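You operate a simulated robot arm through the tools that you are given. There is no shell and no other tool. Be economical: measure what you need, move in short steps, check, and stop when the job is done.

The job below is to be done with a simulated two-armed robot. You get a single attempt, and the scene is never put back.

JOB
Screw the cap back on the paprika jar.
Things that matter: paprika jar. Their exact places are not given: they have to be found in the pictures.

It is judged by the outcome, as a careful person would: the job done as asked, and still so three seconds after it is handed in. It fails if anything else is knocked over, pushed out of place, dropped, spilled or broken. Lids that push on must go on centred and level and be pressed home; caps that screw on are set level and turned clockwise until they are tight.

ROBOT AND FRAMES
Two 7-joint arms with three-finger grippers on one trunk, on a base that drives. Base frame: it is fixed to the floor where the robot stands at the start and does not move with it; the origin is under the middle of the robot, x ahead of it, y to its left, z up. Lengths are in mm, angles in rad, forces in N, time in s.
The left shoulder is at the start at [50, 154, 979], the right one opposite. With the tool pointing down near the work surface each hand reaches from about 240 to 640 mm from the robot's upright axis, wherever it stands, measured 20 degrees to its own side. Payload 2.69 kg a hand.
The TCP of each hand is the grasp point between the finger pads, 29 mm short of the fingertips. In the tool frame z runs along the fingers and y along their closing line. The gripper opens to 120 mm. The gripper's body begins 78 mm behind the TCP.
Orientation is that of the tool frame in the base frame, as a unit quaternion [w, x, y, z]. With the fingers straight down and closing along the base's y, the tool's x points along the base's -x, its y along +y and its z along -z.

CONTROLS
- The arms move only by the tool send_rows. It takes "left_rows", "right_rows" or both (then of equal length, played together; a hand with none holds still); each is a list of rows, each an object of numbers (a shift or turn left out is 0, a gripper value left out holds the last): "x", "y", "z": the shift along the tool's x, y, z in mm; "ax", "ay", "az": the turn, a rotation vector about the tool's x, y, z in rad; "jaw": the finger opening in mm, from 0 to 120. In form: [{"x": .., "y": .., "z": .., "ax": .., "ay": .., "az": .., "jaw": ..}, ...]. A call has 1 to 8 rows; each row shifts and turns the commanded pose from where the row before left it, along the tool's axes as they then stand. Rows are played at 5 a second. More than 50 mm and 0.15 rad between two rows, or a gripper value outside its range, and nothing of the call is played. A pose out of reach is approached as far as the arm can. The call stops where the force on the tool passes 40 N (or 10 N more than at its start, if that is more) or the arm is blocked; 0.2 s more then pass. The fingers move at their own pace and stop on an object; they squeeze with about 28 N. The grip force told is the motor's: it shows also when the fingers shut on nothing. Time passes only in rows, and 0.2 s behind the last, so rows that do not move let the fingers close. It gives the time, the measured TCP pose, the force on the tool (base axes), the opening and the grip force at its end, in the units of the frame above (readings bear some noise), with the torque about the TCP (base axes, N m) and any sound that the robot's microphone picked up, and new pictures: "pictures" is both (left out), scene, wrist or none (wrist: the cameras of the hands that moved).
- Cameras (640 x 400 px; columns grow to the right, rows downward): "scene" is now at [167.8, -15.4, 1144.9]; the picture's right is [-0.17, -0.98, 0.00], its down [-0.40, 0.07, -0.91] and it looks along [0.90, -0.16, -0.40] (base axes); focal length 270 px, centre (320, 200). "left" rides on the left gripper at [63, 0, -104] in its tool frame; the picture's right is [0.00, 1.00, 0.00], its down [-0.83, 0.00, -0.56] and it looks along [-0.56, 0.00, 0.83] (tool axes); focal length 275 px, centre (320, 200). "right" rides on the right gripper at [63, 0, -104] in its tool frame; the picture's right is [0.00, 1.00, 0.00], its down [-0.83, 0.00, -0.56] and it looks along [-0.56, 0.00, 0.83] (tool axes); focal length 275 px, centre (320, 200).
- slide_trunk(by): slides the trunk up (or, below 0, down) by that many mm; the arms and the scene camera ride with it, the base frame stays. It gives what a move gives, with no picture.
- drive_base(legs): drives the robot by 1 to 6 legs, each [ahead, left, turn to the left] in mm, mm and rad, along the robot's own axes; the way and the turn of a leg run together, so that a leg with both is an arc; at most 1500 mm and 3.142 rad a leg. The arms and the cameras ride along, it lands a little off, and it stops where it bumps. It gives what a move gives, and a new picture of the scene camera.
- turn_head(pan, tilt): turns the head with the scene camera to pan (to the left, within 1.396 rad either way) and tilt (down, from -0.506 to 1.204), counted from straight ahead of the robot. It gives what a move gives, and a new picture of the scene camera.
- pixel_to_xyz(camera, pixels): for up to 12 pixels [column, row] of the newest picture of that camera ("zoom" is the newest enlarged one), the place [x, y, z] in the base frame of the surface seen there, good to about 3 mm. It takes no simulated time.
- enlarge(camera, box): a new picture of the part [left, top, right, bottom] of that camera's present view, enlarged. It takes no simulated time.
- sign_off(): hands the job in; it is judged then, once.

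Go step by step. Measure first, check grasps and placings, and put right what went wrong. The budget is 80 turns and 260 pictures, counting those below and the enlarged ones. Unless the task says otherwise, let go and move clear before handing in, and close with one line.

The tools are called after "Request:" as a command line: name --argument value ..., lists and objects as JSON in quotes. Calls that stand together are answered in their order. send_rows: Moves the arms, as the interface text tells. Its arguments: {"type":"object","properties":{"left_rows":{"type":"array"},"right_rows":{"type":"array"},"pictures":{"type":"string","enum":["both","scene","wrist","none"]}},"required":[]} The other tools are called the same way: slide_trunk (by) slides the trunk up or down; drive_base (legs) drives the base; turn_head (pan, tilt) turns the head that bears the scene camera; pixel_to_xyz (camera, pixels) gives the place of the surface under pixels of a picture; enlarge (camera, box) takes an enlarged picture of a part of a camera's view; sign_off () hands the job in.

At the start:

```text
time: 0.0
left_tcp_pos: [394.3, 97.1, 1030.5]
left_tool_rot: [0.0, 0.001, 1.0, 0.0]
left_force: [-0.5, -0.1, 0.2]
left_wrist_torque: [0.0, 0.01, -0.02]
left_width: 120.1
left_gripper_force: 0.1
right_tcp_pos: [394.6, -209.9, 984.6]
right_tool_rot: [-0.001, 0.0, 1.0, 0.0]
right_force: [0.0, -0.9, -0.2]
right_wrist_torque: [-0.01, -0.01, 0.0]
right_width: 120.1
right_gripper_force: 0.1
trunk travel left (down, up): [-350.0, 88.0]
robot x, y, heading: [1.2, -0.9, 0.004]
head pan, tilt: [-0.175, 0.415]
```

scene: 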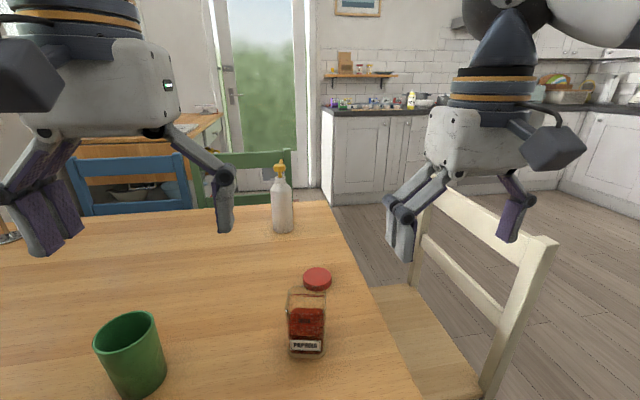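
right: 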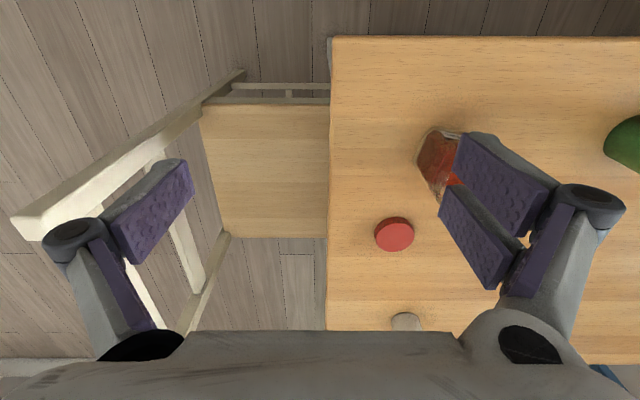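
left: 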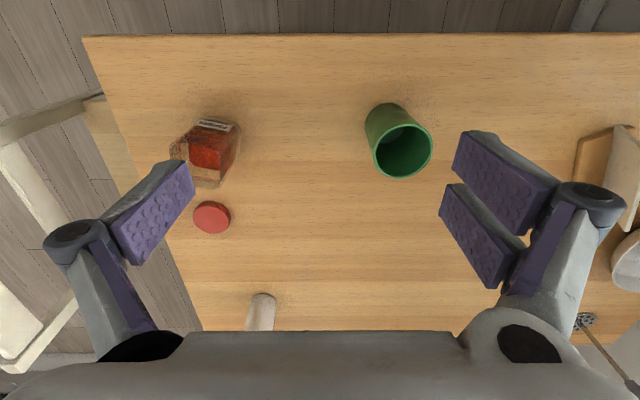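

The jar is near scene pixel (306,322), and the red cap lies on the table at about (317,278). I'll zoom in on both and measure them.

Request:
enlarge --camera "scene" --box '[260, 250, 372, 370]'

Request:
pixel_to_xyz --camera "scene" --pixels '[[317, 274], [304, 279], [331, 279], [317, 269], [317, 286], [305, 345], [305, 352], [270, 320], [290, 292], [325, 292], [340, 300], [306, 320]]'

Request:
pixel_to_xyz --camera "left" --pixels '[[211, 217], [194, 217], [231, 217], [211, 202], [211, 232], [205, 150], [190, 170], [215, 170], [220, 125]]'

```text
3.33 times, centred on (316, 310) of scene
```

zoom: 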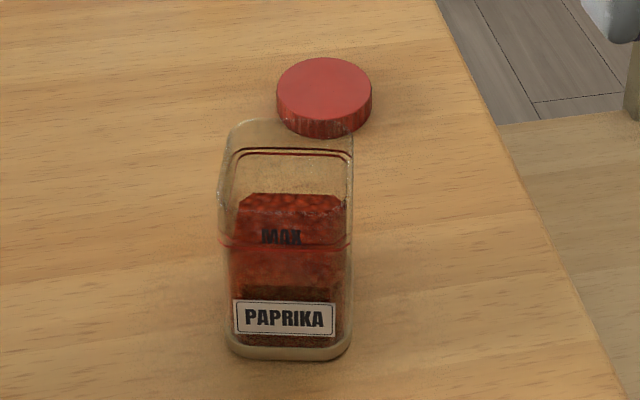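

```text
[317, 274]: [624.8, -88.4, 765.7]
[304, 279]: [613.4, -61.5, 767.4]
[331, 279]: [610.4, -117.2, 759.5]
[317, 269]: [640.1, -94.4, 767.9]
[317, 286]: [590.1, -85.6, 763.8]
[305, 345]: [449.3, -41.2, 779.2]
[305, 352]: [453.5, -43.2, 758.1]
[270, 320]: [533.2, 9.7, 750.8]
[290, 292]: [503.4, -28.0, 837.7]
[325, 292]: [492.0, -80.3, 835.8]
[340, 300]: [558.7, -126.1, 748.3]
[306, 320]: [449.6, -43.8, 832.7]
```

```text
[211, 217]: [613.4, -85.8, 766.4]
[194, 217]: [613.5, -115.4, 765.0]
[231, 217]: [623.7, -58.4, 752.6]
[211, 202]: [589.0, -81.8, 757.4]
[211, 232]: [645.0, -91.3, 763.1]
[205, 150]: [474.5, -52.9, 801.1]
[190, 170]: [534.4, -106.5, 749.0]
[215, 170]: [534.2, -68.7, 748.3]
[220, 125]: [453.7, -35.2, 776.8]
```

Request:
enlarge --camera "left" --box '[150, 100, 270, 250]'

Request:
enlarge --camera "right" --box '[360, 110, 480, 260]'

Request:
pixel_to_xyz --camera "left" --pixels '[[400, 38], [100, 40], [400, 325], [420, 160], [385, 110], [260, 300]]'

```text
2.67 times, centred on (210, 175) of left
```

zoom: 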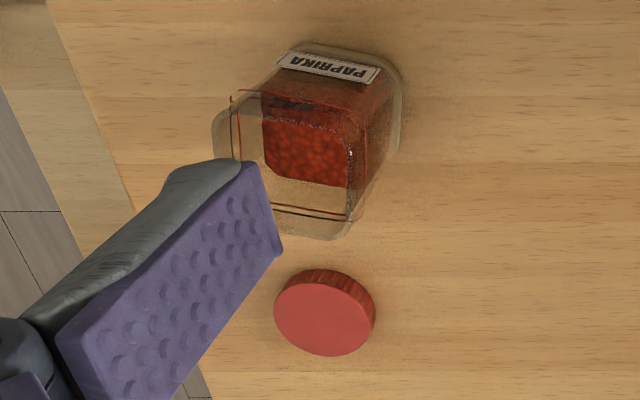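

```text
2.67 times, centred on (420, 185) of right
```

zoom: 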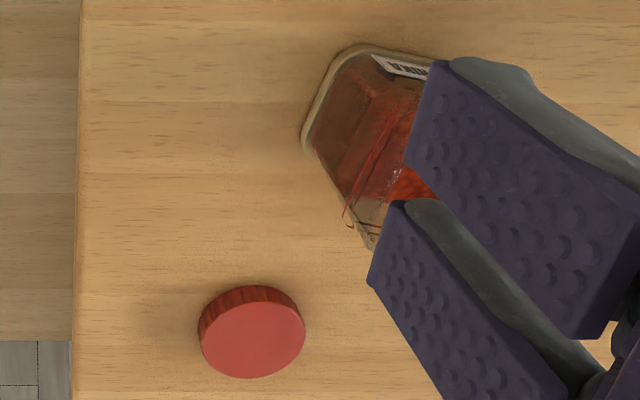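

```text
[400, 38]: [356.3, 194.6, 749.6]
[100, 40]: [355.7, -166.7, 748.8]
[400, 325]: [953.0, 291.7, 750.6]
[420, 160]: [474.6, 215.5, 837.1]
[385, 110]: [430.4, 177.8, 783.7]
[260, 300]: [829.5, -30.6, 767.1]
```

Request:
send_rows --left_rows '[{"y": 40}, {"y": 40}, {"y": 0}, {"y": 0}]' --right_rows '[{"y": 30}, {"y": 40}, {"y": 40}, {"y": 40}]' --pictures "both"

Request:
enlarge --camera "right" --box '[260, 100, 380, 250]'

```text
time: 1.0
left_tcp_pos: [393.2, 177.2, 1030.4]
left_tool_rot: [0.0, 0.0, 1.0, -0.001]
left_force: [0.1, 0.1, -1.0]
left_wrist_torque: [0.0, 0.02, -0.04]
left_width: 120.3
left_gripper_force: 0.1
right_tcp_pos: [394.9, -57.0, 985.0]
right_tool_rot: [0.0, 0.0, 1.0, -0.001]
right_force: [-0.6, -0.1, 0.1]
right_wrist_torque: [-0.03, -0.01, 0.04]
right_width: 120.2
right_gripper_force: 0.1
trunk travel left (down, up): [-350.0, 88.0]
robot x, y, heading: [-3.3, 2.6, 0.003]
head pan, tilt: [-0.175, 0.415]
```

scene: 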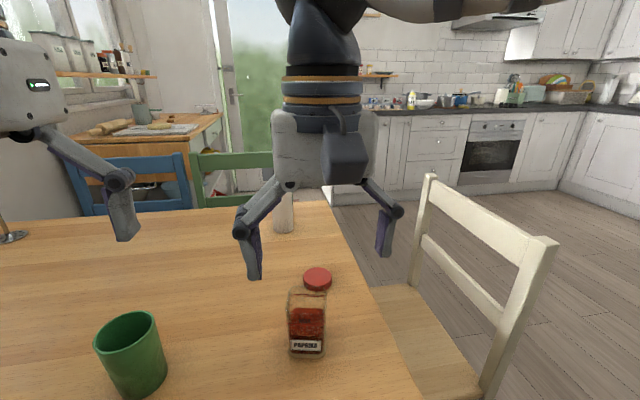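
right: 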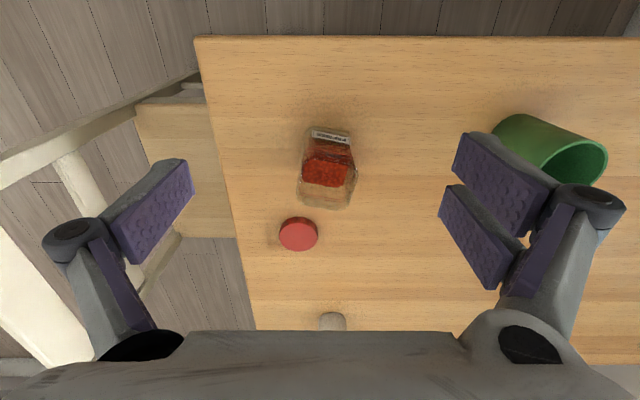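
left: 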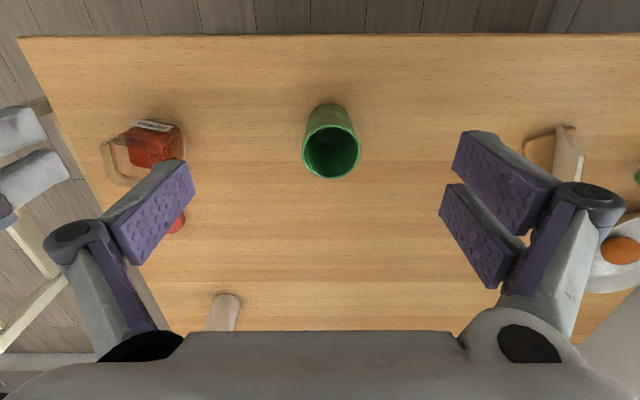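

```text
2.67 times, centred on (320, 175) of right
```

zoom: 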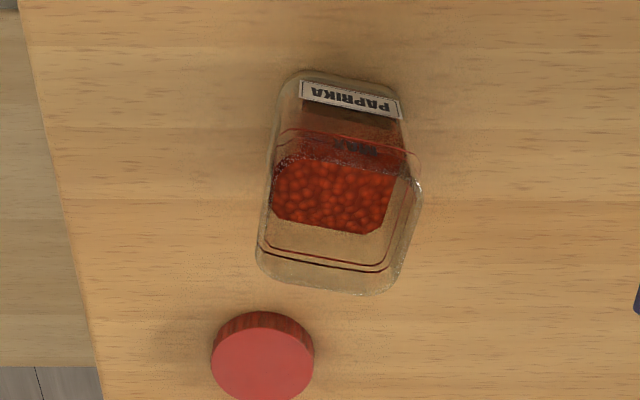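

The jar's top rim isn't clear yet, so I'll sample the depth over it in this zoom.

Request:
pixel_to_xyz --camera "zoom" --pixels '[[262, 270], [262, 235], [290, 280], [330, 290], [370, 293], [395, 280], [408, 240], [420, 190], [330, 250], [330, 200], [270, 190], [412, 215]]'

Request:
enlarge --camera "right" --box '[290, 115, 370, 215]'

Request:
enlarge --camera "scene" --box '[276, 262, 340, 362]'

```text
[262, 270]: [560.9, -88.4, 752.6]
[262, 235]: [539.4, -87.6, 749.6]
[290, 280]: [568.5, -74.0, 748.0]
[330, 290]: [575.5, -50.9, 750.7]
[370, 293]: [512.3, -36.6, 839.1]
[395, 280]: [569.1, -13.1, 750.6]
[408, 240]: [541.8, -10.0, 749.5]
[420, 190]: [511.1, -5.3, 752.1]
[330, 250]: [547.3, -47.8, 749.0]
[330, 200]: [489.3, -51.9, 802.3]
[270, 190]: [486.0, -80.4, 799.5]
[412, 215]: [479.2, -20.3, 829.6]
```

```text
4.00 times, centred on (330, 165) of right
```

zoom: 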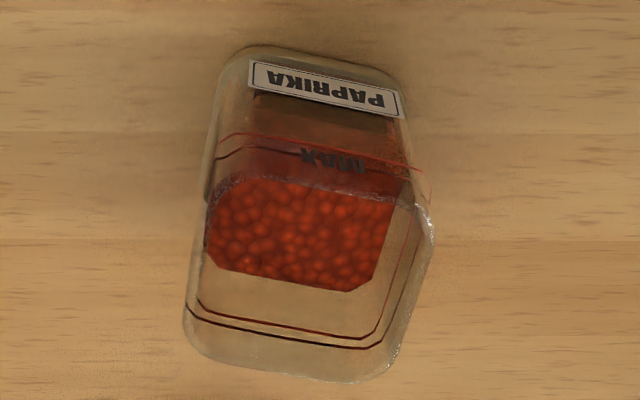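

```text
4.00 times, centred on (308, 312) of scene
```

zoom: 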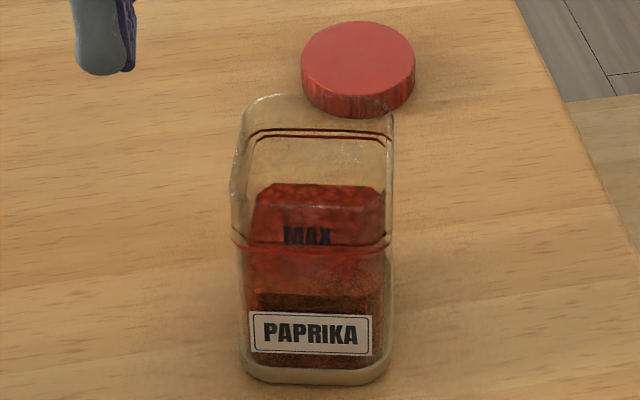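

The cap is about 56 mm across and 16 mm tall, centred near (615,-88). The jar is about 57 mm square, centred near (475,-51), yawed about -13°, with its top at z≈839. I'll bring the right hand closer to the cap and measure again.

Request:
send_rows --right_rows '[{"x": -41, "y": -8, "z": 20}, {"x": -41, "y": -8, "z": 20}, {"x": -41, "y": -8, "z": 20}, {"x": -41, "y": -7, "z": 20}, {}]' --pictures "both"

```text
time: 2.2
left_tcp_pos: [393.2, 177.1, 1031.1]
left_tool_rot: [0.001, 0.0, 1.0, 0.0]
left_force: [-0.3, 0.5, -0.8]
left_wrist_torque: [0.0, 0.0, -0.03]
left_width: 120.1
left_gripper_force: 0.0
right_tcp_pos: [559.9, -89.4, 906.2]
right_tool_rot: [-0.001, 0.0, 1.0, 0.0]
right_force: [0.1, -0.2, -0.6]
right_wrist_torque: [0.02, 0.02, -0.01]
right_width: 120.2
right_gripper_force: 0.1
trunk travel left (down, up): [-350.0, 88.0]
robot x, y, heading: [5.0, -1.1, 0.005]
head pan, tilt: [-0.175, 0.415]
```

scene: 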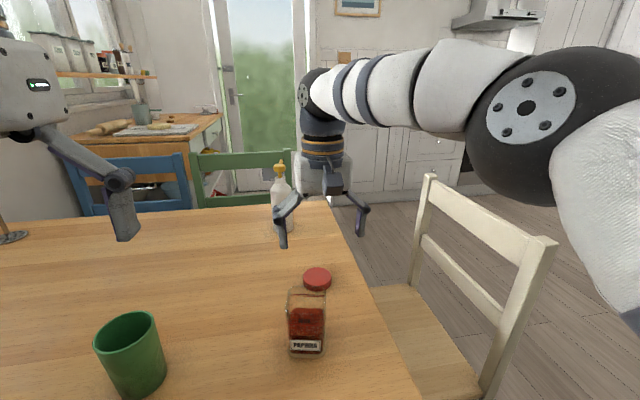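
right: 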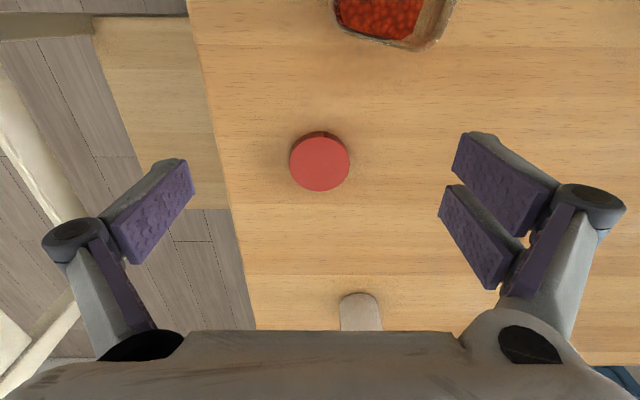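

The cap is clear at (320,163) in the right view. I'll measure its edges.

Request:
pixel_to_xyz --camera "right" --pixels '[[319, 163], [291, 163], [347, 163], [319, 189], [319, 141], [319, 195], [280, 170], [440, 40], [350, 36], [400, 48], [338, 10]]'

Request:
enlarge --camera "right" --box '[270, 120, 370, 200]'

```text
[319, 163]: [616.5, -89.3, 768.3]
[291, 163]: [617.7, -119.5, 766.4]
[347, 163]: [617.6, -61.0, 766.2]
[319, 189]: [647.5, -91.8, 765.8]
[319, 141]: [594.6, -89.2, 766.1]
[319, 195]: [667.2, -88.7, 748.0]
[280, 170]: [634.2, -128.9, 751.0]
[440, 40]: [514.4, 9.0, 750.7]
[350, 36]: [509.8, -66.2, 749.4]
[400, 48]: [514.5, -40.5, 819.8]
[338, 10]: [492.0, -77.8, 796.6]
```

```text
5.00 times, centred on (320, 160) of right
```

zoom: 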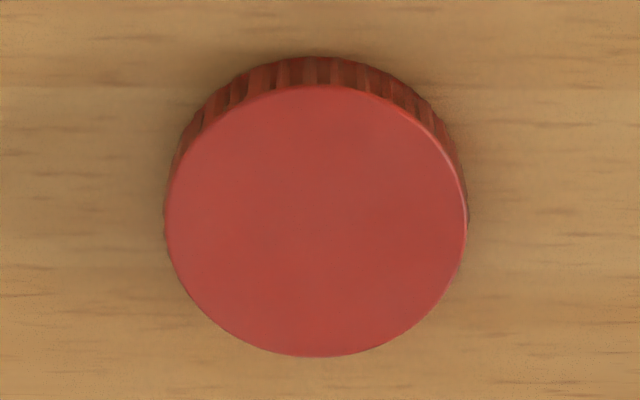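

The cap centre is about (620.5,-90), 59 mm in diameter. I'll move over it and start down.

Request:
send_rows --right_rows '[{"x": -30, "z": 10, "jaw": 92}, {"x": -30.5, "y": -1, "z": 10}, {"z": 35}, {"z": 35}, {}]' --pictures "both"

```text
time: 3.4
left_tcp_pos: [393.6, 176.9, 1031.3]
left_tool_rot: [0.001, 0.0, 1.0, 0.001]
left_force: [0.4, 0.6, -0.4]
left_wrist_torque: [0.0, -0.01, 0.0]
left_width: 120.0
left_gripper_force: 0.1
right_tcp_pos: [577.6, -89.5, 829.0]
right_tool_rot: [0.0, 0.0, 1.0, 0.0]
right_force: [0.4, -0.4, 0.4]
right_wrist_torque: [0.0, 0.01, 0.01]
right_width: 92.1
right_gripper_force: 0.0
right hand out of reach, approached as far as the arm can: row 1, 2
trunk travel left (down, up): [-350.0, 88.0]
robot x, y, heading: [2.2, -2.9, 0.003]
head pan, tilt: [-0.175, 0.415]
```

scene: 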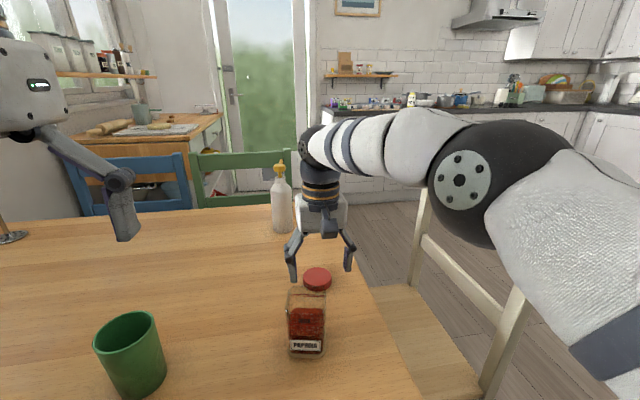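
right: 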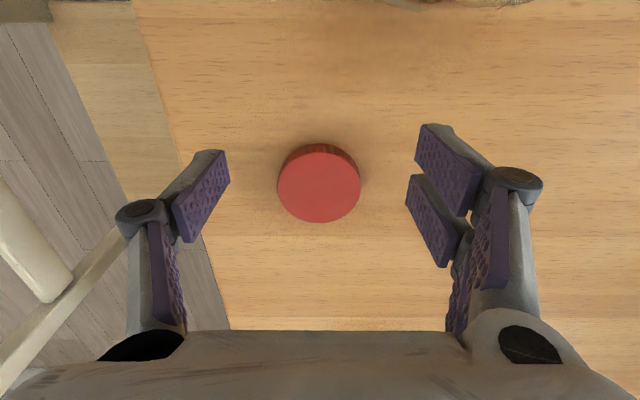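

The cap is out of reach at x≈578. I'll look down to see how much room there is between the base and the table before driving forward.

Request:
turn_head --pan 0.0 --tilt 1.2

```text
time: 4.5
left_tcp_pos: [394.6, 176.6, 1032.1]
left_tool_rot: [0.0, 0.0, 1.0, 0.001]
left_force: [0.5, -0.2, -0.2]
left_wrist_torque: [-0.03, -0.01, -0.01]
left_width: 120.1
left_gripper_force: 0.0
right_tcp_pos: [577.7, -89.2, 829.7]
right_tool_rot: [0.0, 0.0, 1.0, 0.0]
right_force: [0.0, -0.8, 0.2]
right_wrist_torque: [0.01, -0.02, 0.0]
right_width: 91.8
right_gripper_force: 0.1
trunk travel left (down, up): [-350.0, 88.0]
robot x, y, heading: [-0.0, -0.8, -0.002]
head pan, tilt: [0.0, 1.201]
```

scene: 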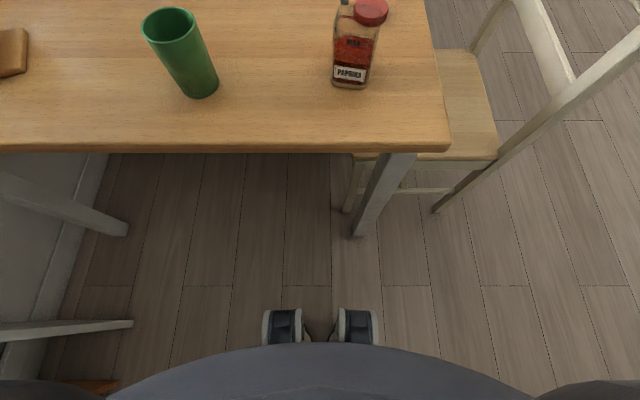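

Request:
pixel_to_xyz --camera "scene" --pixels '[[282, 318], [358, 318], [320, 350], [420, 362], [375, 200], [350, 150]]'

Request:
send_rows --right_rows '[{"z": -40}, {"z": -30}, {}]' --pictures "none"

```text
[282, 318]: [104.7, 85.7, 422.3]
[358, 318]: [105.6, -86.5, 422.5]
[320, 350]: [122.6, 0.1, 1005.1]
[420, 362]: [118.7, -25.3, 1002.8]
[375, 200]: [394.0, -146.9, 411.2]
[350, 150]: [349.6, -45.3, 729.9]
```

```text
time: 5.3
left_tcp_pos: [393.2, 177.2, 1030.9]
left_tool_rot: [0.0, 0.0, 1.0, 0.0]
left_force: [-0.1, -0.1, -0.1]
left_wrist_torque: [-0.04, 0.0, -0.02]
left_width: 119.9
left_gripper_force: 0.0
right_tcp_pos: [578.2, -90.3, 899.6]
right_tool_rot: [0.0, 0.0, 1.0, 0.0]
right_force: [0.0, -0.7, 0.5]
right_wrist_torque: [0.04, -0.02, -0.02]
right_width: 92.0
right_gripper_force: 0.1
trunk travel left (down, up): [-350.0, 88.0]
robot x, y, heading: [-2.3, 0.2, 0.0]
head pan, tilt: [0.0, 1.201]
```

The robot's front is at x≈120 and the table edge at about 350, so I'll drive 90 mm forward.

Request:
drive_base --legs '[[90, 0, 0]]'

Request:
turn_head --pan -0.15 --tilt 0.6

Request:
send_rows --right_rows '[{}]' --pictures "wrist"

```text
time: 6.4
left_tcp_pos: [483.9, 176.8, 1031.4]
left_tool_rot: [0.0, 0.001, 1.0, -0.001]
left_force: [0.2, 0.6, -0.7]
left_wrist_torque: [0.01, 0.02, 0.02]
left_width: 119.8
left_gripper_force: 0.1
right_tcp_pos: [666.6, -90.5, 899.1]
right_tool_rot: [0.0, 0.0, 1.0, 0.0]
right_force: [0.2, -0.6, -1.0]
right_wrist_torque: [-0.02, 0.05, 0.04]
right_width: 92.2
right_gripper_force: 0.0
trunk travel left (down, up): [-350.0, 88.0]
robot x, y, heading: [87.3, 0.1, 0.001]
head pan, tilt: [0.0, 1.201]
```

scene: 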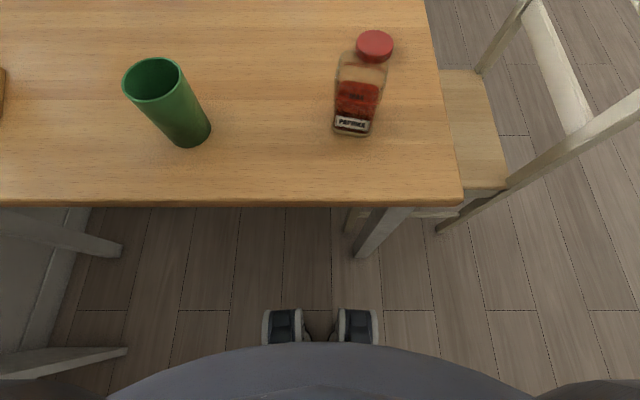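

```text
time: 7.4
left_tcp_pos: [482.1, 176.7, 1031.1]
left_tool_rot: [0.001, 0.0, 1.0, -0.001]
left_force: [-0.5, 0.1, -0.4]
left_wrist_torque: [0.01, 0.0, 0.0]
left_width: 119.9
left_gripper_force: 0.1
right_tcp_pos: [667.4, -89.4, 898.1]
right_tool_rot: [0.0, -0.001, 1.0, 0.0]
right_force: [-0.2, -0.2, 0.5]
right_wrist_torque: [0.0, -0.03, 0.0]
right_width: 92.0
right_gripper_force: 0.0
trunk travel left (down, up): [-350.0, 88.0]
robot x, y, heading: [85.4, -3.7, 0.002]
head pan, tilt: [-0.15, 0.6]
```

scene: 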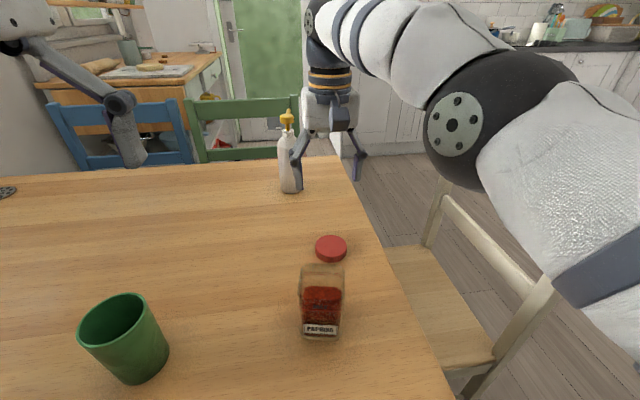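

```text
time: 7.8
left_tcp_pos: [482.3, 178.0, 1031.3]
left_tool_rot: [0.0, 0.0, 1.0, -0.001]
left_force: [-0.3, -0.3, 0.7]
left_wrist_torque: [0.01, 0.01, -0.02]
left_width: 119.9
left_gripper_force: 0.0
right_tcp_pos: [668.3, -90.1, 898.9]
right_tool_rot: [0.0, 0.0, 1.0, 0.0]
right_force: [-0.4, 0.4, -0.6]
right_wrist_torque: [-0.03, 0.03, 0.03]
right_width: 92.0
right_gripper_force: 0.1
trunk travel left (down, up): [-350.0, 88.0]
robot x, y, heading: [87.2, 4.9, 0.002]
head pan, tilt: [-0.15, 0.6]
```

right: 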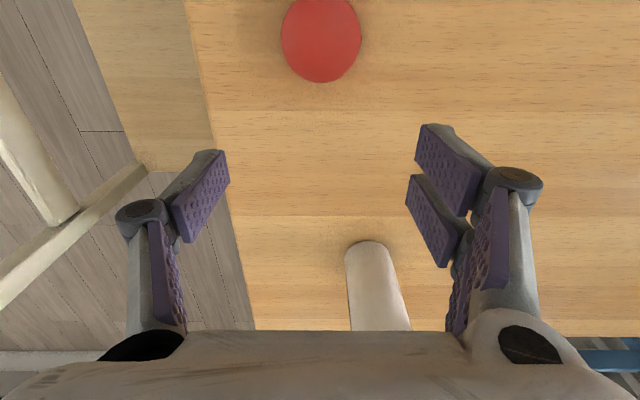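

Request:
send_rows --right_rows '[{"x": 24}, {"x": 24, "z": 20}, {"z": 30}, {}]' --pictures "wrist"

Request:
enlarge --camera "right" --box '[160, 80, 480, 280]'

Request:
pixel_to_xyz --camera "scene" --pixels '[[331, 238], [331, 247], [318, 246], [345, 246], [331, 254]]'

```text
time: 8.8
left_tcp_pos: [481.4, 175.9, 1031.4]
left_tool_rot: [0.001, 0.0, 1.0, 0.0]
left_force: [0.5, 0.4, -0.7]
left_wrist_torque: [0.04, -0.01, 0.0]
left_width: 120.0
left_gripper_force: 0.1
right_tcp_pos: [619.8, -89.9, 848.2]
right_tool_rot: [0.001, 0.0, 1.0, 0.0]
right_force: [-0.3, -0.3, 0.5]
right_wrist_torque: [0.02, 0.0, 0.01]
right_width: 92.0
right_gripper_force: 0.0
trunk travel left (down, up): [-350.0, 88.0]
robot x, y, heading: [88.1, -1.8, -0.001]
head pan, tilt: [-0.15, 0.6]
```

right: 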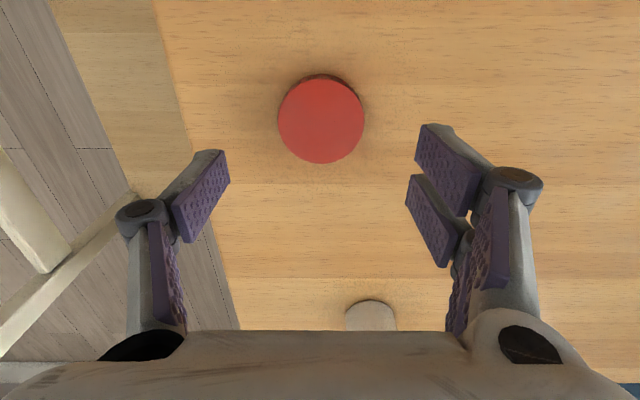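

```text
2.00 times, centred on (320, 180) of right
```

zoom: 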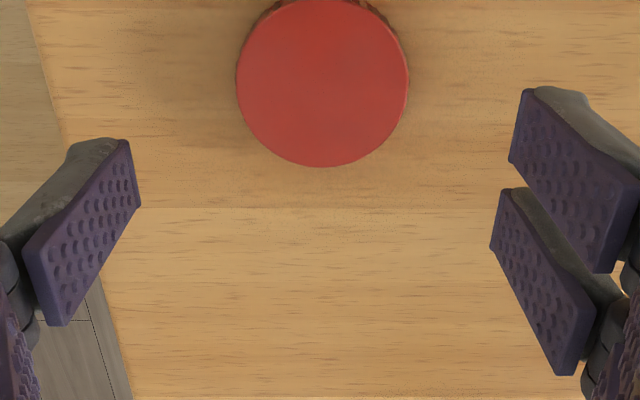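

```text
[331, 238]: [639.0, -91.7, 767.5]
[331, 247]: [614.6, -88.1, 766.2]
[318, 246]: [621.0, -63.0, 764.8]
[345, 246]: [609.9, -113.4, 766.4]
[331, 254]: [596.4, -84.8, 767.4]
```

The cap is centred between the fingers at about (620.4,-89). I'll go down so the fingertips sit around z 755, then close.

Request:
send_rows --right_rows '[{"z": 30, "y": 0.5}, {"z": 24}, {"z": 10}, {}, {"jaw": 50}, {}, {}]' --pictures "both"

```text
time: 10.4
left_tcp_pos: [482.3, 176.6, 1031.6]
left_tool_rot: [0.001, 0.0, 1.0, 0.001]
left_force: [0.6, -0.2, 0.2]
left_wrist_torque: [0.02, -0.02, 0.01]
left_width: 120.2
left_gripper_force: 0.0
right_tcp_pos: [621.1, -89.6, 784.5]
right_tool_rot: [0.001, 0.0, 1.0, 0.0]
right_force: [0.4, -0.2, 2.3]
right_wrist_torque: [0.04, -0.02, -0.01]
right_width: 57.4
right_gripper_force: 27.6
trunk travel left (down, up): [-350.0, 88.0]
robot x, y, heading: [86.0, -0.2, -0.004]
head pan, tilt: [-0.15, 0.6]
```

scene: 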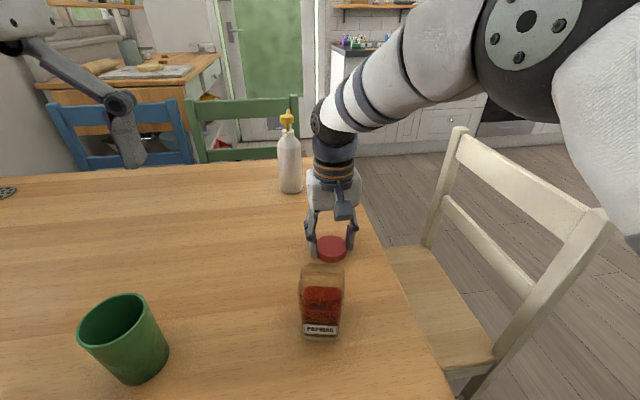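
right: 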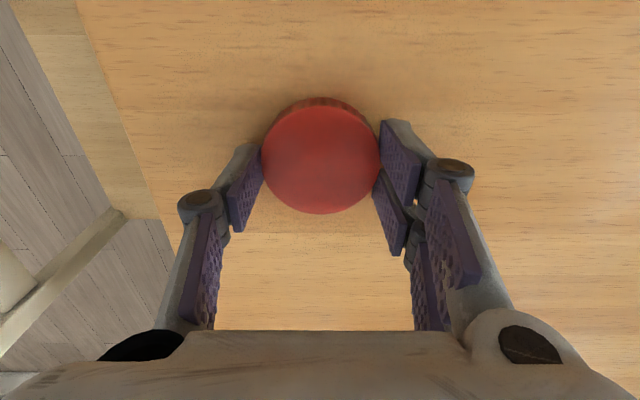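

The cap is gripped at 57.4 mm wide. I'll lift it, back the base off 85 mm to give the left arm room, and park the right hand to the side.

Request:
send_rows --right_rows '[{"z": -20}, {"z": -45}, {"z": -45}, {"z": -45}, {"z": -20}]' --pictures "wrist"

Request:
drive_base --legs '[[-85, 0, 0]]'

```text
time: 11.6
left_tcp_pos: [481.1, 178.0, 1031.7]
left_tool_rot: [0.0, 0.0, 1.0, 0.0]
left_force: [-0.9, -0.9, 0.4]
left_wrist_torque: [-0.01, -0.04, -0.02]
left_width: 119.9
left_gripper_force: 0.1
right_tcp_pos: [619.4, -91.5, 960.1]
right_tool_rot: [0.001, 0.0, 1.0, -0.001]
right_force: [-0.2, 0.9, -0.6]
right_wrist_torque: [0.02, 0.03, -0.03]
right_width: 57.7
right_gripper_force: 28.0
trunk travel left (down, up): [-350.0, 88.0]
robot x, y, heading: [91.6, 0.7, -0.002]
head pan, tilt: [-0.15, 0.6]
```

right: 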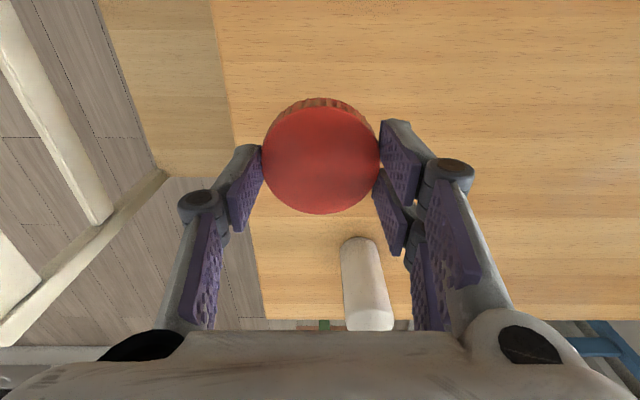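

```text
time: 12.7
left_tcp_pos: [398.6, 177.9, 1032.1]
left_tool_rot: [0.0, -0.001, 1.0, 0.0]
left_force: [-0.8, -0.5, 0.2]
left_wrist_torque: [0.04, -0.02, -0.01]
left_width: 119.7
left_gripper_force: 0.0
right_tcp_pos: [535.5, -90.5, 959.3]
right_tool_rot: [0.0, 0.0, 1.0, 0.0]
right_force: [-0.3, -1.2, 0.4]
right_wrist_torque: [0.03, -0.05, -0.02]
right_width: 57.6
right_gripper_force: 27.8
trunk travel left (down, up): [-350.0, 88.0]
robot x, y, heading: [3.7, 0.2, 0.003]
head pan, tilt: [-0.15, 0.6]
```

scene: 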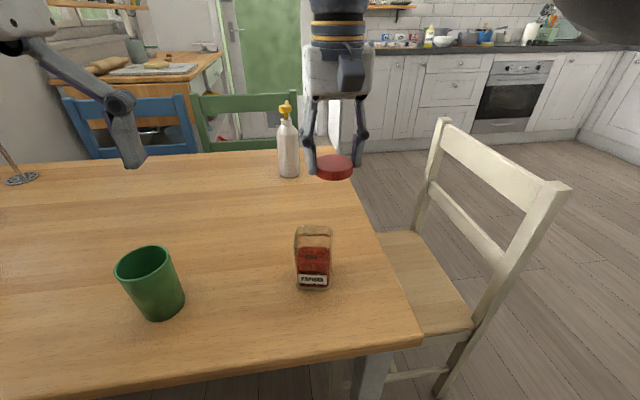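

Both hands go to their staging points: the right parks at y≈-230, and the left goes above the jar to measure it.

Request:
send_rows --right_rows '[{"x": 14, "y": -40}, {"x": 14, "y": -40}, {"x": 14, "y": -30}, {"x": 14, "y": -30}, {}, {}]' --left_rows '[{}, {"y": -45}, {"y": -45, "z": 10}, {"y": -45, "z": 20}, {"y": -45, "z": 20}, {"y": -48, "z": 10}]' --pictures "both"

Request:
enlarge --camera "left" --box '[260, 120, 380, 220]'

```text
time: 14.1
left_tcp_pos: [398.1, -52.3, 973.0]
left_tool_rot: [0.001, -0.001, 1.0, 0.0]
left_force: [0.1, -0.4, -1.0]
left_wrist_torque: [0.03, -0.01, 0.0]
left_width: 120.1
left_gripper_force: 0.0
right_tcp_pos: [479.9, -231.3, 959.6]
right_tool_rot: [0.0, 0.0, 1.0, 0.001]
right_force: [0.0, 0.3, 0.0]
right_wrist_torque: [0.02, -0.04, 0.02]
right_width: 57.4
right_gripper_force: 27.9
trunk travel left (down, up): [-350.0, 88.0]
robot x, y, heading: [3.0, 0.8, 0.0]
head pan, tilt: [-0.15, 0.6]
```

scene: 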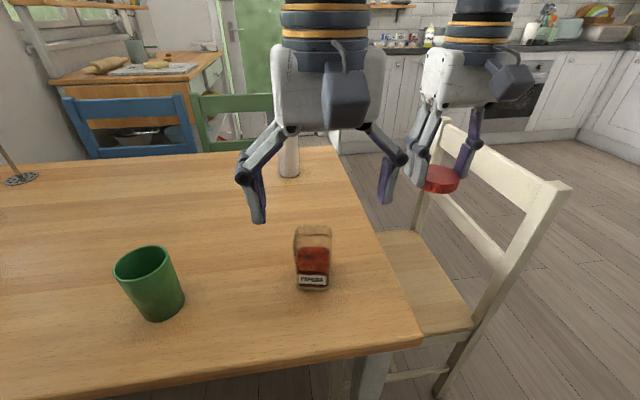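
right: 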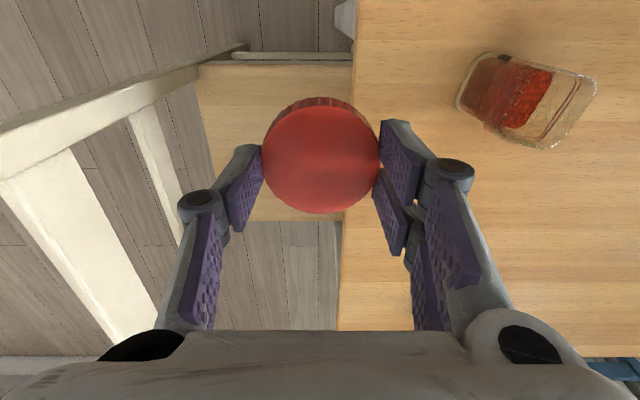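
left: 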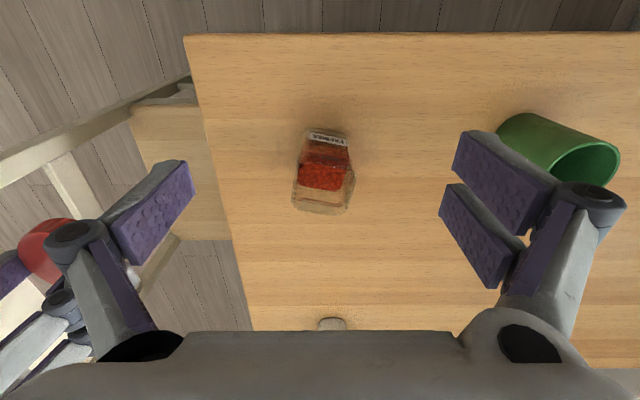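

```text
4.00 times, centred on (320, 170) of left
```

zoom: 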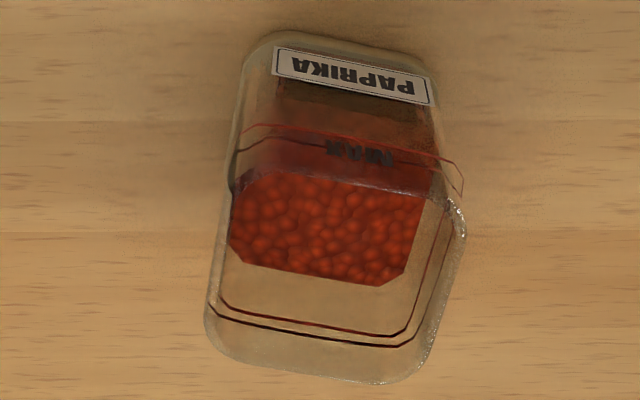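

The jar centre is about (478,-49.5), about 60 mm square, yawed about -0.2 rad. I'll move the left hand over it, yaw to its faces and pitch the fingers forward 50°, staying high.

Request:
send_rows --left_rows '[{"x": -40, "az": 0.1}, {"x": -40, "az": 0.1}, {"ay": -0.145}, {"ay": -0.145}, {"ay": -0.145}, {"ay": -0.145}, {"ay": -0.145}, {"ay": -0.145}]' --pictures "both"

```text
time: 15.9
left_tcp_pos: [477.8, -55.4, 970.8]
left_tool_rot: [0.421, 0.09, 0.902, -0.043]
left_force: [0.2, 0.8, -0.9]
left_wrist_torque: [0.02, 0.01, 0.02]
left_width: 120.0
left_gripper_force: 0.1
right_tcp_pos: [478.9, -229.9, 960.4]
right_tool_rot: [0.0, -0.001, 1.0, 0.0]
right_force: [-0.2, -0.5, -0.3]
right_wrist_torque: [0.02, 0.01, 0.0]
right_width: 57.9
right_gripper_force: 28.1
trunk travel left (down, up): [-350.0, 88.0]
robot x, y, heading: [6.1, -1.6, 0.0]
head pan, tilt: [-0.15, 0.6]
```

scene: 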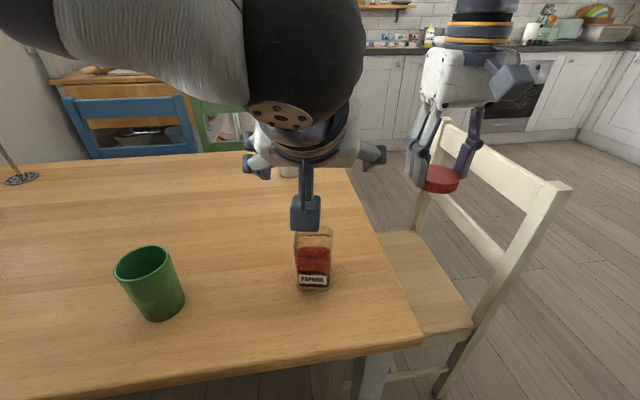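
left: 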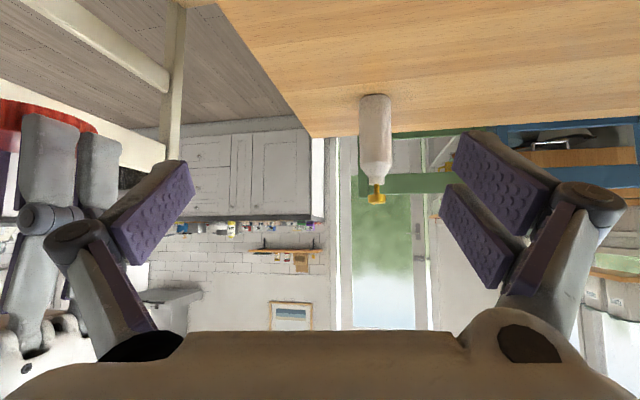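

The pitch is in place. I'll descend 95 mm straight down, correcting y by +5.5, and then check clearances.

Request:
send_rows --left_rows '[{"x": 34.4, "z": 29, "y": 5.5}, {"x": 34.4, "z": 29}, {"x": 3.8, "z": 3.2}, {}]' --pictures "both"

Request:
pixel_to_xyz --camera "scene" --pixels '[[300, 260], [300, 275], [305, 270], [290, 150], [330, 60]]'

```text
time: 16.9
left_tcp_pos: [480.1, -48.4, 875.3]
left_tool_rot: [0.42, 0.09, 0.902, -0.042]
left_force: [0.5, 0.5, 0.5]
left_wrist_torque: [0.0, 0.02, -0.02]
left_width: 120.3
left_gripper_force: 0.0
right_tcp_pos: [481.1, -231.2, 959.6]
right_tool_rot: [0.0, 0.001, 1.0, 0.0]
right_force: [0.7, -0.1, -0.1]
right_wrist_torque: [0.01, 0.03, 0.02]
right_width: 57.6
right_gripper_force: 27.8
trunk travel left (down, up): [-350.0, 88.0]
robot x, y, heading: [2.1, 2.1, -0.002]
head pan, tilt: [-0.15, 0.6]
```

scene: 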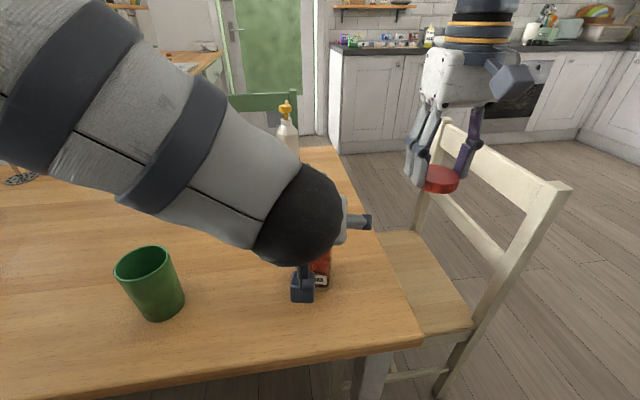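
left: 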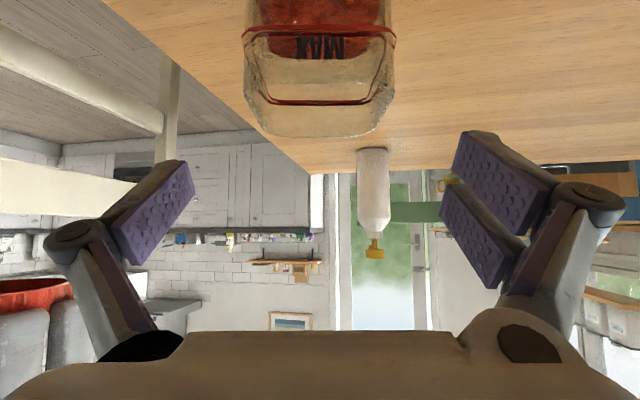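

```text
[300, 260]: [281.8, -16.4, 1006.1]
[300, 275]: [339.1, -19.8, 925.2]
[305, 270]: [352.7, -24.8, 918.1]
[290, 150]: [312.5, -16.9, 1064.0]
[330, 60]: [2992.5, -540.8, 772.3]
```

Request:
pixel_to_xyz --camera "scene" --pixels '[[297, 298], [303, 298], [310, 298], [303, 285], [338, 215], [368, 222], [355, 225], [330, 180]]'

Request:
enlarge --camera "scene" --box '[270, 190, 390, 310]'

```text
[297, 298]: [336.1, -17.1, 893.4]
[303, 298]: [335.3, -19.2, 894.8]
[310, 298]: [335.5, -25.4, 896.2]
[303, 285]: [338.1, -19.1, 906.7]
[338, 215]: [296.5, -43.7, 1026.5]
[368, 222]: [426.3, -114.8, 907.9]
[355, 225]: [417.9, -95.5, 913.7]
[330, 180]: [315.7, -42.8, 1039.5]
```

```text
3.33 times, centred on (330, 250) of scene
```

zoom: 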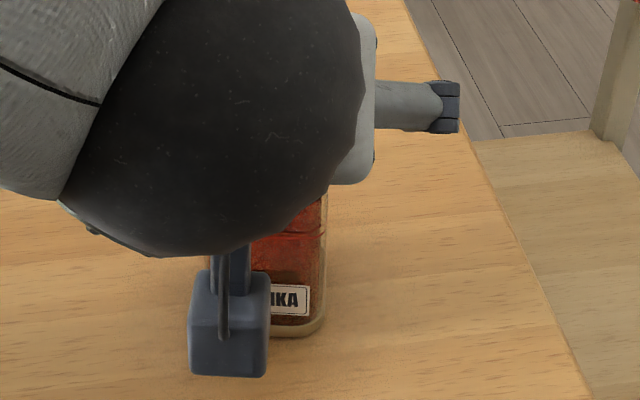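

The camera block clears the table by about 50 mm. I'll descend the last 84 mm around the jar.

Request:
send_rows --left_rows '[{"x": 32, "z": 27}, {"x": 24.5, "z": 20}, {"x": 8, "z": 7}, {}]' --pictures "both"

```text
time: 17.9
left_tcp_pos: [479.8, -49.3, 792.4]
left_tool_rot: [0.42, 0.09, 0.902, -0.042]
left_force: [0.6, 0.5, 0.3]
left_wrist_torque: [0.02, -0.01, -0.03]
left_width: 119.8
left_gripper_force: 0.1
right_tcp_pos: [479.4, -229.5, 960.1]
right_tool_rot: [0.0, 0.0, 1.0, 0.0]
right_force: [-0.3, -0.1, 0.2]
right_wrist_torque: [0.03, 0.01, -0.04]
right_width: 57.2
right_gripper_force: 27.7
trunk travel left (down, up): [-350.0, 88.0]
robot x, y, heading: [-1.2, 2.3, -0.005]
head pan, tilt: [-0.15, 0.6]
```

scene: 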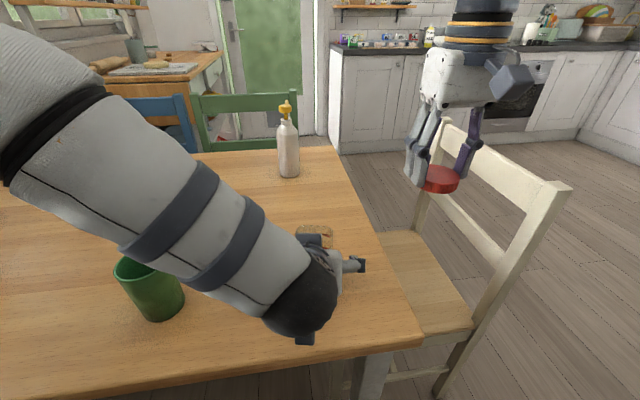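
left: 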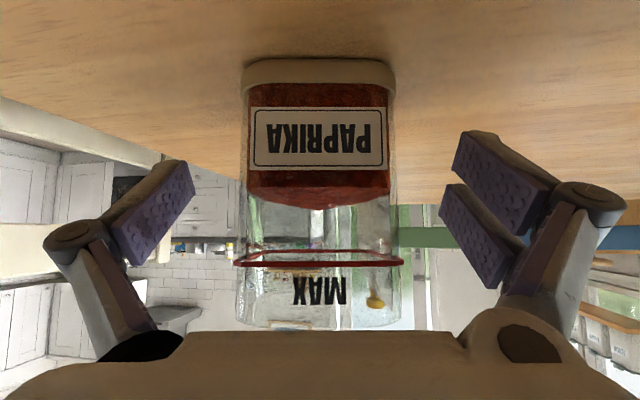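

The left fingers straddle the jar evenly, with its edges at columns 240 and 400. I'll close them on it.

Request:
send_rows --left_rows '[{"jaw": 80}, {"jaw": 64}, {"jaw": 54}, {}, {}]' --pictures "both"

Request:
pixel_to_xyz --camera "scene" --pixels '[[180, 265], [150, 245], [200, 285], [300, 228], [328, 228], [313, 227], [296, 236], [331, 237]]'

Request:
enlarge --camera "scene" --box '[270, 210, 370, 280]'

```text
time: 19.1
left_tcp_pos: [480.9, -50.9, 792.5]
left_tool_rot: [0.419, 0.091, 0.902, -0.043]
left_force: [-0.3, -0.4, 0.3]
left_wrist_torque: [-0.07, -0.04, -0.08]
left_width: 59.4
left_gripper_force: 28.4
right_tcp_pos: [478.9, -230.4, 960.0]
right_tool_rot: [-0.001, -0.001, 1.0, 0.0]
right_force: [-0.4, 0.1, 0.0]
right_wrist_torque: [-0.01, -0.02, -0.05]
right_width: 57.7
right_gripper_force: 27.9
trunk travel left (down, up): [-350.0, 88.0]
robot x, y, heading: [4.9, -2.3, -0.003]
head pan, tilt: [-0.15, 0.6]
```

scene: 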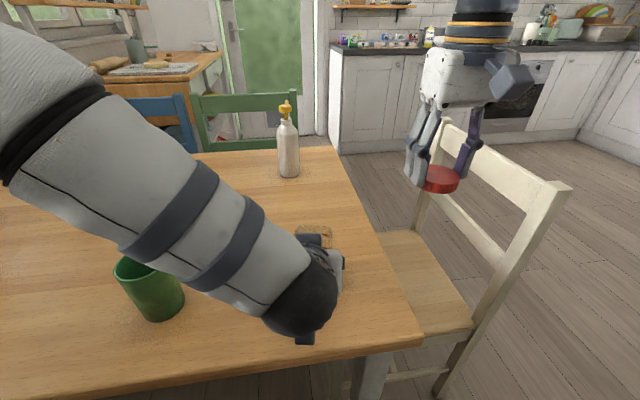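
left: 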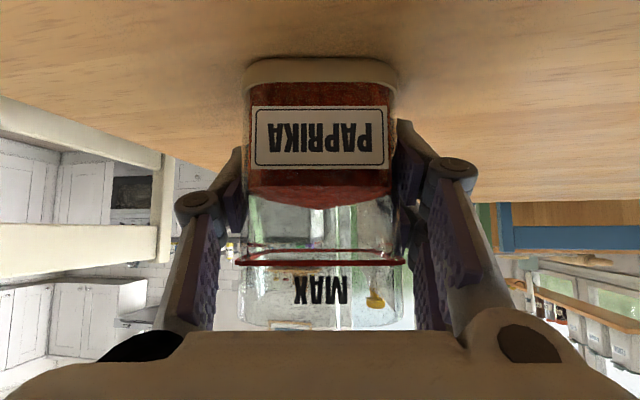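

```text
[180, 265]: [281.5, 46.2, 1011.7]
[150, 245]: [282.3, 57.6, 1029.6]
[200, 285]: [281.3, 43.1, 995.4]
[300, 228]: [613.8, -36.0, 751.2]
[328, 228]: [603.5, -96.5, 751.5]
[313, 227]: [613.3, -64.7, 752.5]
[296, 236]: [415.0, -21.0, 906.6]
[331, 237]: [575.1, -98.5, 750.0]
```

```text
5.71 times, centred on (320, 245) of scene
```

zoom: 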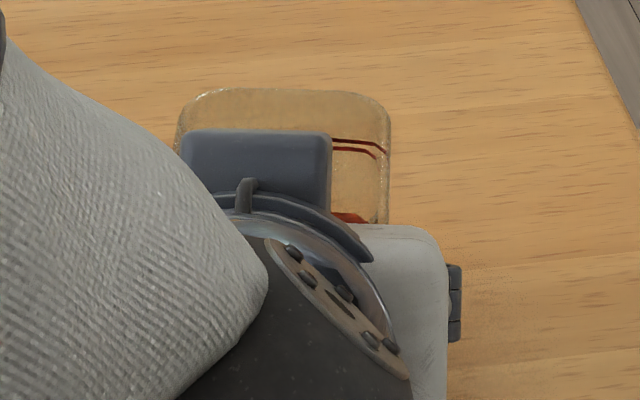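

The jar is held, 59.4 mm wide. I'll pin down its position along the approach axis from the left view of the label face.

Request:
pixel_to_xyz --camera "left" --pixels '[[270, 138], [320, 138], [370, 138], [320, 112], [320, 160], [260, 180], [380, 180], [285, 75], [355, 75], [255, 262], [390, 262]]'

Request:
enlarge --camera "left" --box '[220, 40, 420, 340]'

```text
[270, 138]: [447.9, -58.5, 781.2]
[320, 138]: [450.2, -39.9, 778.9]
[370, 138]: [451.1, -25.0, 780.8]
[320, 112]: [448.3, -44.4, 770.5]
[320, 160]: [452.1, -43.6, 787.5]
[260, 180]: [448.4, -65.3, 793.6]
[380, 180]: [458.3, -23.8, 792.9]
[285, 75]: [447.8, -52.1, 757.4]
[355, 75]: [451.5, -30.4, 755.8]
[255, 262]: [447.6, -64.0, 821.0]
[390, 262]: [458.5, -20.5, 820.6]
```

```text
1.33 times, centred on (320, 190) of left
```

zoom: 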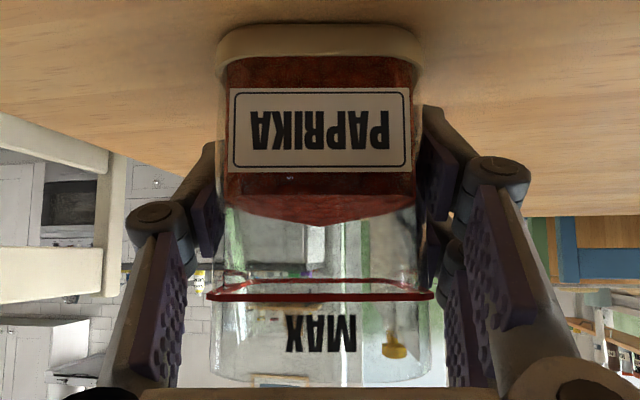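

The jar axis is at about (480,-51). At the park position I'll pre-turn the right hand counter-clockwise (az negative) to gain room for a clockwise stroke.

Request:
send_rows --right_rows '[{"az": -0.15}, {"az": -0.15}, {"az": -0.15}, {"az": -0.15}, {"az": -0.15}, {"az": -0.15}, {"az": -0.15}, {"az": -0.15}]' --pictures "none"

Request:
send_rows --right_rows '[{"az": -0.15}, {"az": -0.15}, {"az": -0.1}, {}]' --pictures "both"

```text
time: 20.9
left_tcp_pos: [480.0, -48.3, 792.0]
left_tool_rot: [0.42, 0.09, 0.902, -0.041]
left_force: [-0.5, -0.9, 0.6]
left_wrist_torque: [0.03, -0.02, -0.03]
left_width: 59.7
left_gripper_force: 27.6
right_tcp_pos: [480.0, -230.6, 959.7]
right_tool_rot: [0.001, -0.566, 0.825, -0.001]
right_force: [0.7, -0.4, -0.5]
right_wrist_torque: [0.01, 0.02, 0.01]
right_width: 57.7
right_gripper_force: 27.4
trunk travel left (down, up): [-350.0, 88.0]
robot x, y, heading: [7.8, -0.1, -0.003]
head pan, tilt: [-0.15, 0.6]
```

```text
time: 21.9
left_tcp_pos: [479.6, -49.5, 793.3]
left_tool_rot: [0.419, 0.09, 0.903, -0.042]
left_force: [-0.8, -0.3, 0.1]
left_wrist_torque: [0.03, 0.0, -0.02]
left_width: 59.4
left_gripper_force: 28.0
right_tcp_pos: [481.0, -230.4, 961.0]
right_tool_rot: [0.0, 0.717, -0.697, 0.0]
right_force: [0.5, -0.1, -0.1]
right_wrist_torque: [0.03, 0.01, -0.02]
right_width: 57.4
right_gripper_force: 27.4
trunk travel left (down, up): [-350.0, 88.0]
robot x, y, heading: [8.4, -0.4, 0.005]
head pan, tilt: [-0.15, 0.6]
```

scene: 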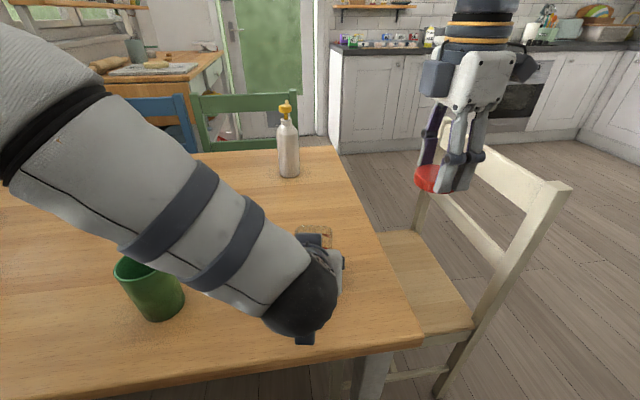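
right: 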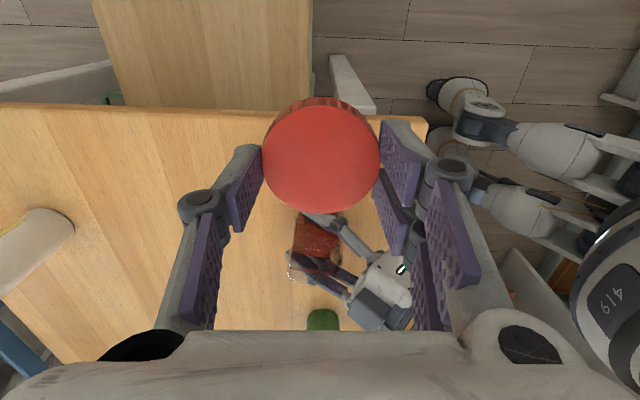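

The hand has a box on both sides, so I need the height of the left hand's upper box. I'll measure it in the right view.

Request:
enlarge --camera "right" --box '[270, 190, 430, 330]'

Request:
pixel_to_xyz --camera "right" --pixels '[[360, 300], [375, 310], [365, 320], [395, 275], [350, 312], [385, 325], [345, 270], [320, 215], [290, 258], [310, 268]]'

```text
2.86 times, centred on (350, 260) of right
```

zoom: 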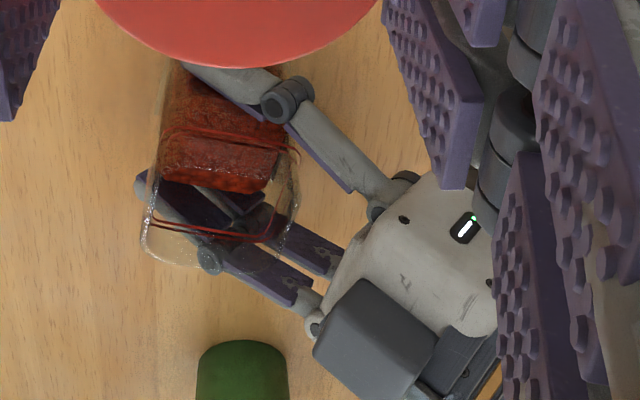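

```text
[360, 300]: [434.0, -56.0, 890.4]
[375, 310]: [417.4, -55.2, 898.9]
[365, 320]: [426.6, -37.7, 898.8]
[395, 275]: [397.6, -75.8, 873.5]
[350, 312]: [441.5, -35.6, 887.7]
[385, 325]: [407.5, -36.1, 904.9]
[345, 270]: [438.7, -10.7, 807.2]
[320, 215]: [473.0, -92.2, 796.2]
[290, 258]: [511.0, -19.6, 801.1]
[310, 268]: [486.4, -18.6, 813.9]
```

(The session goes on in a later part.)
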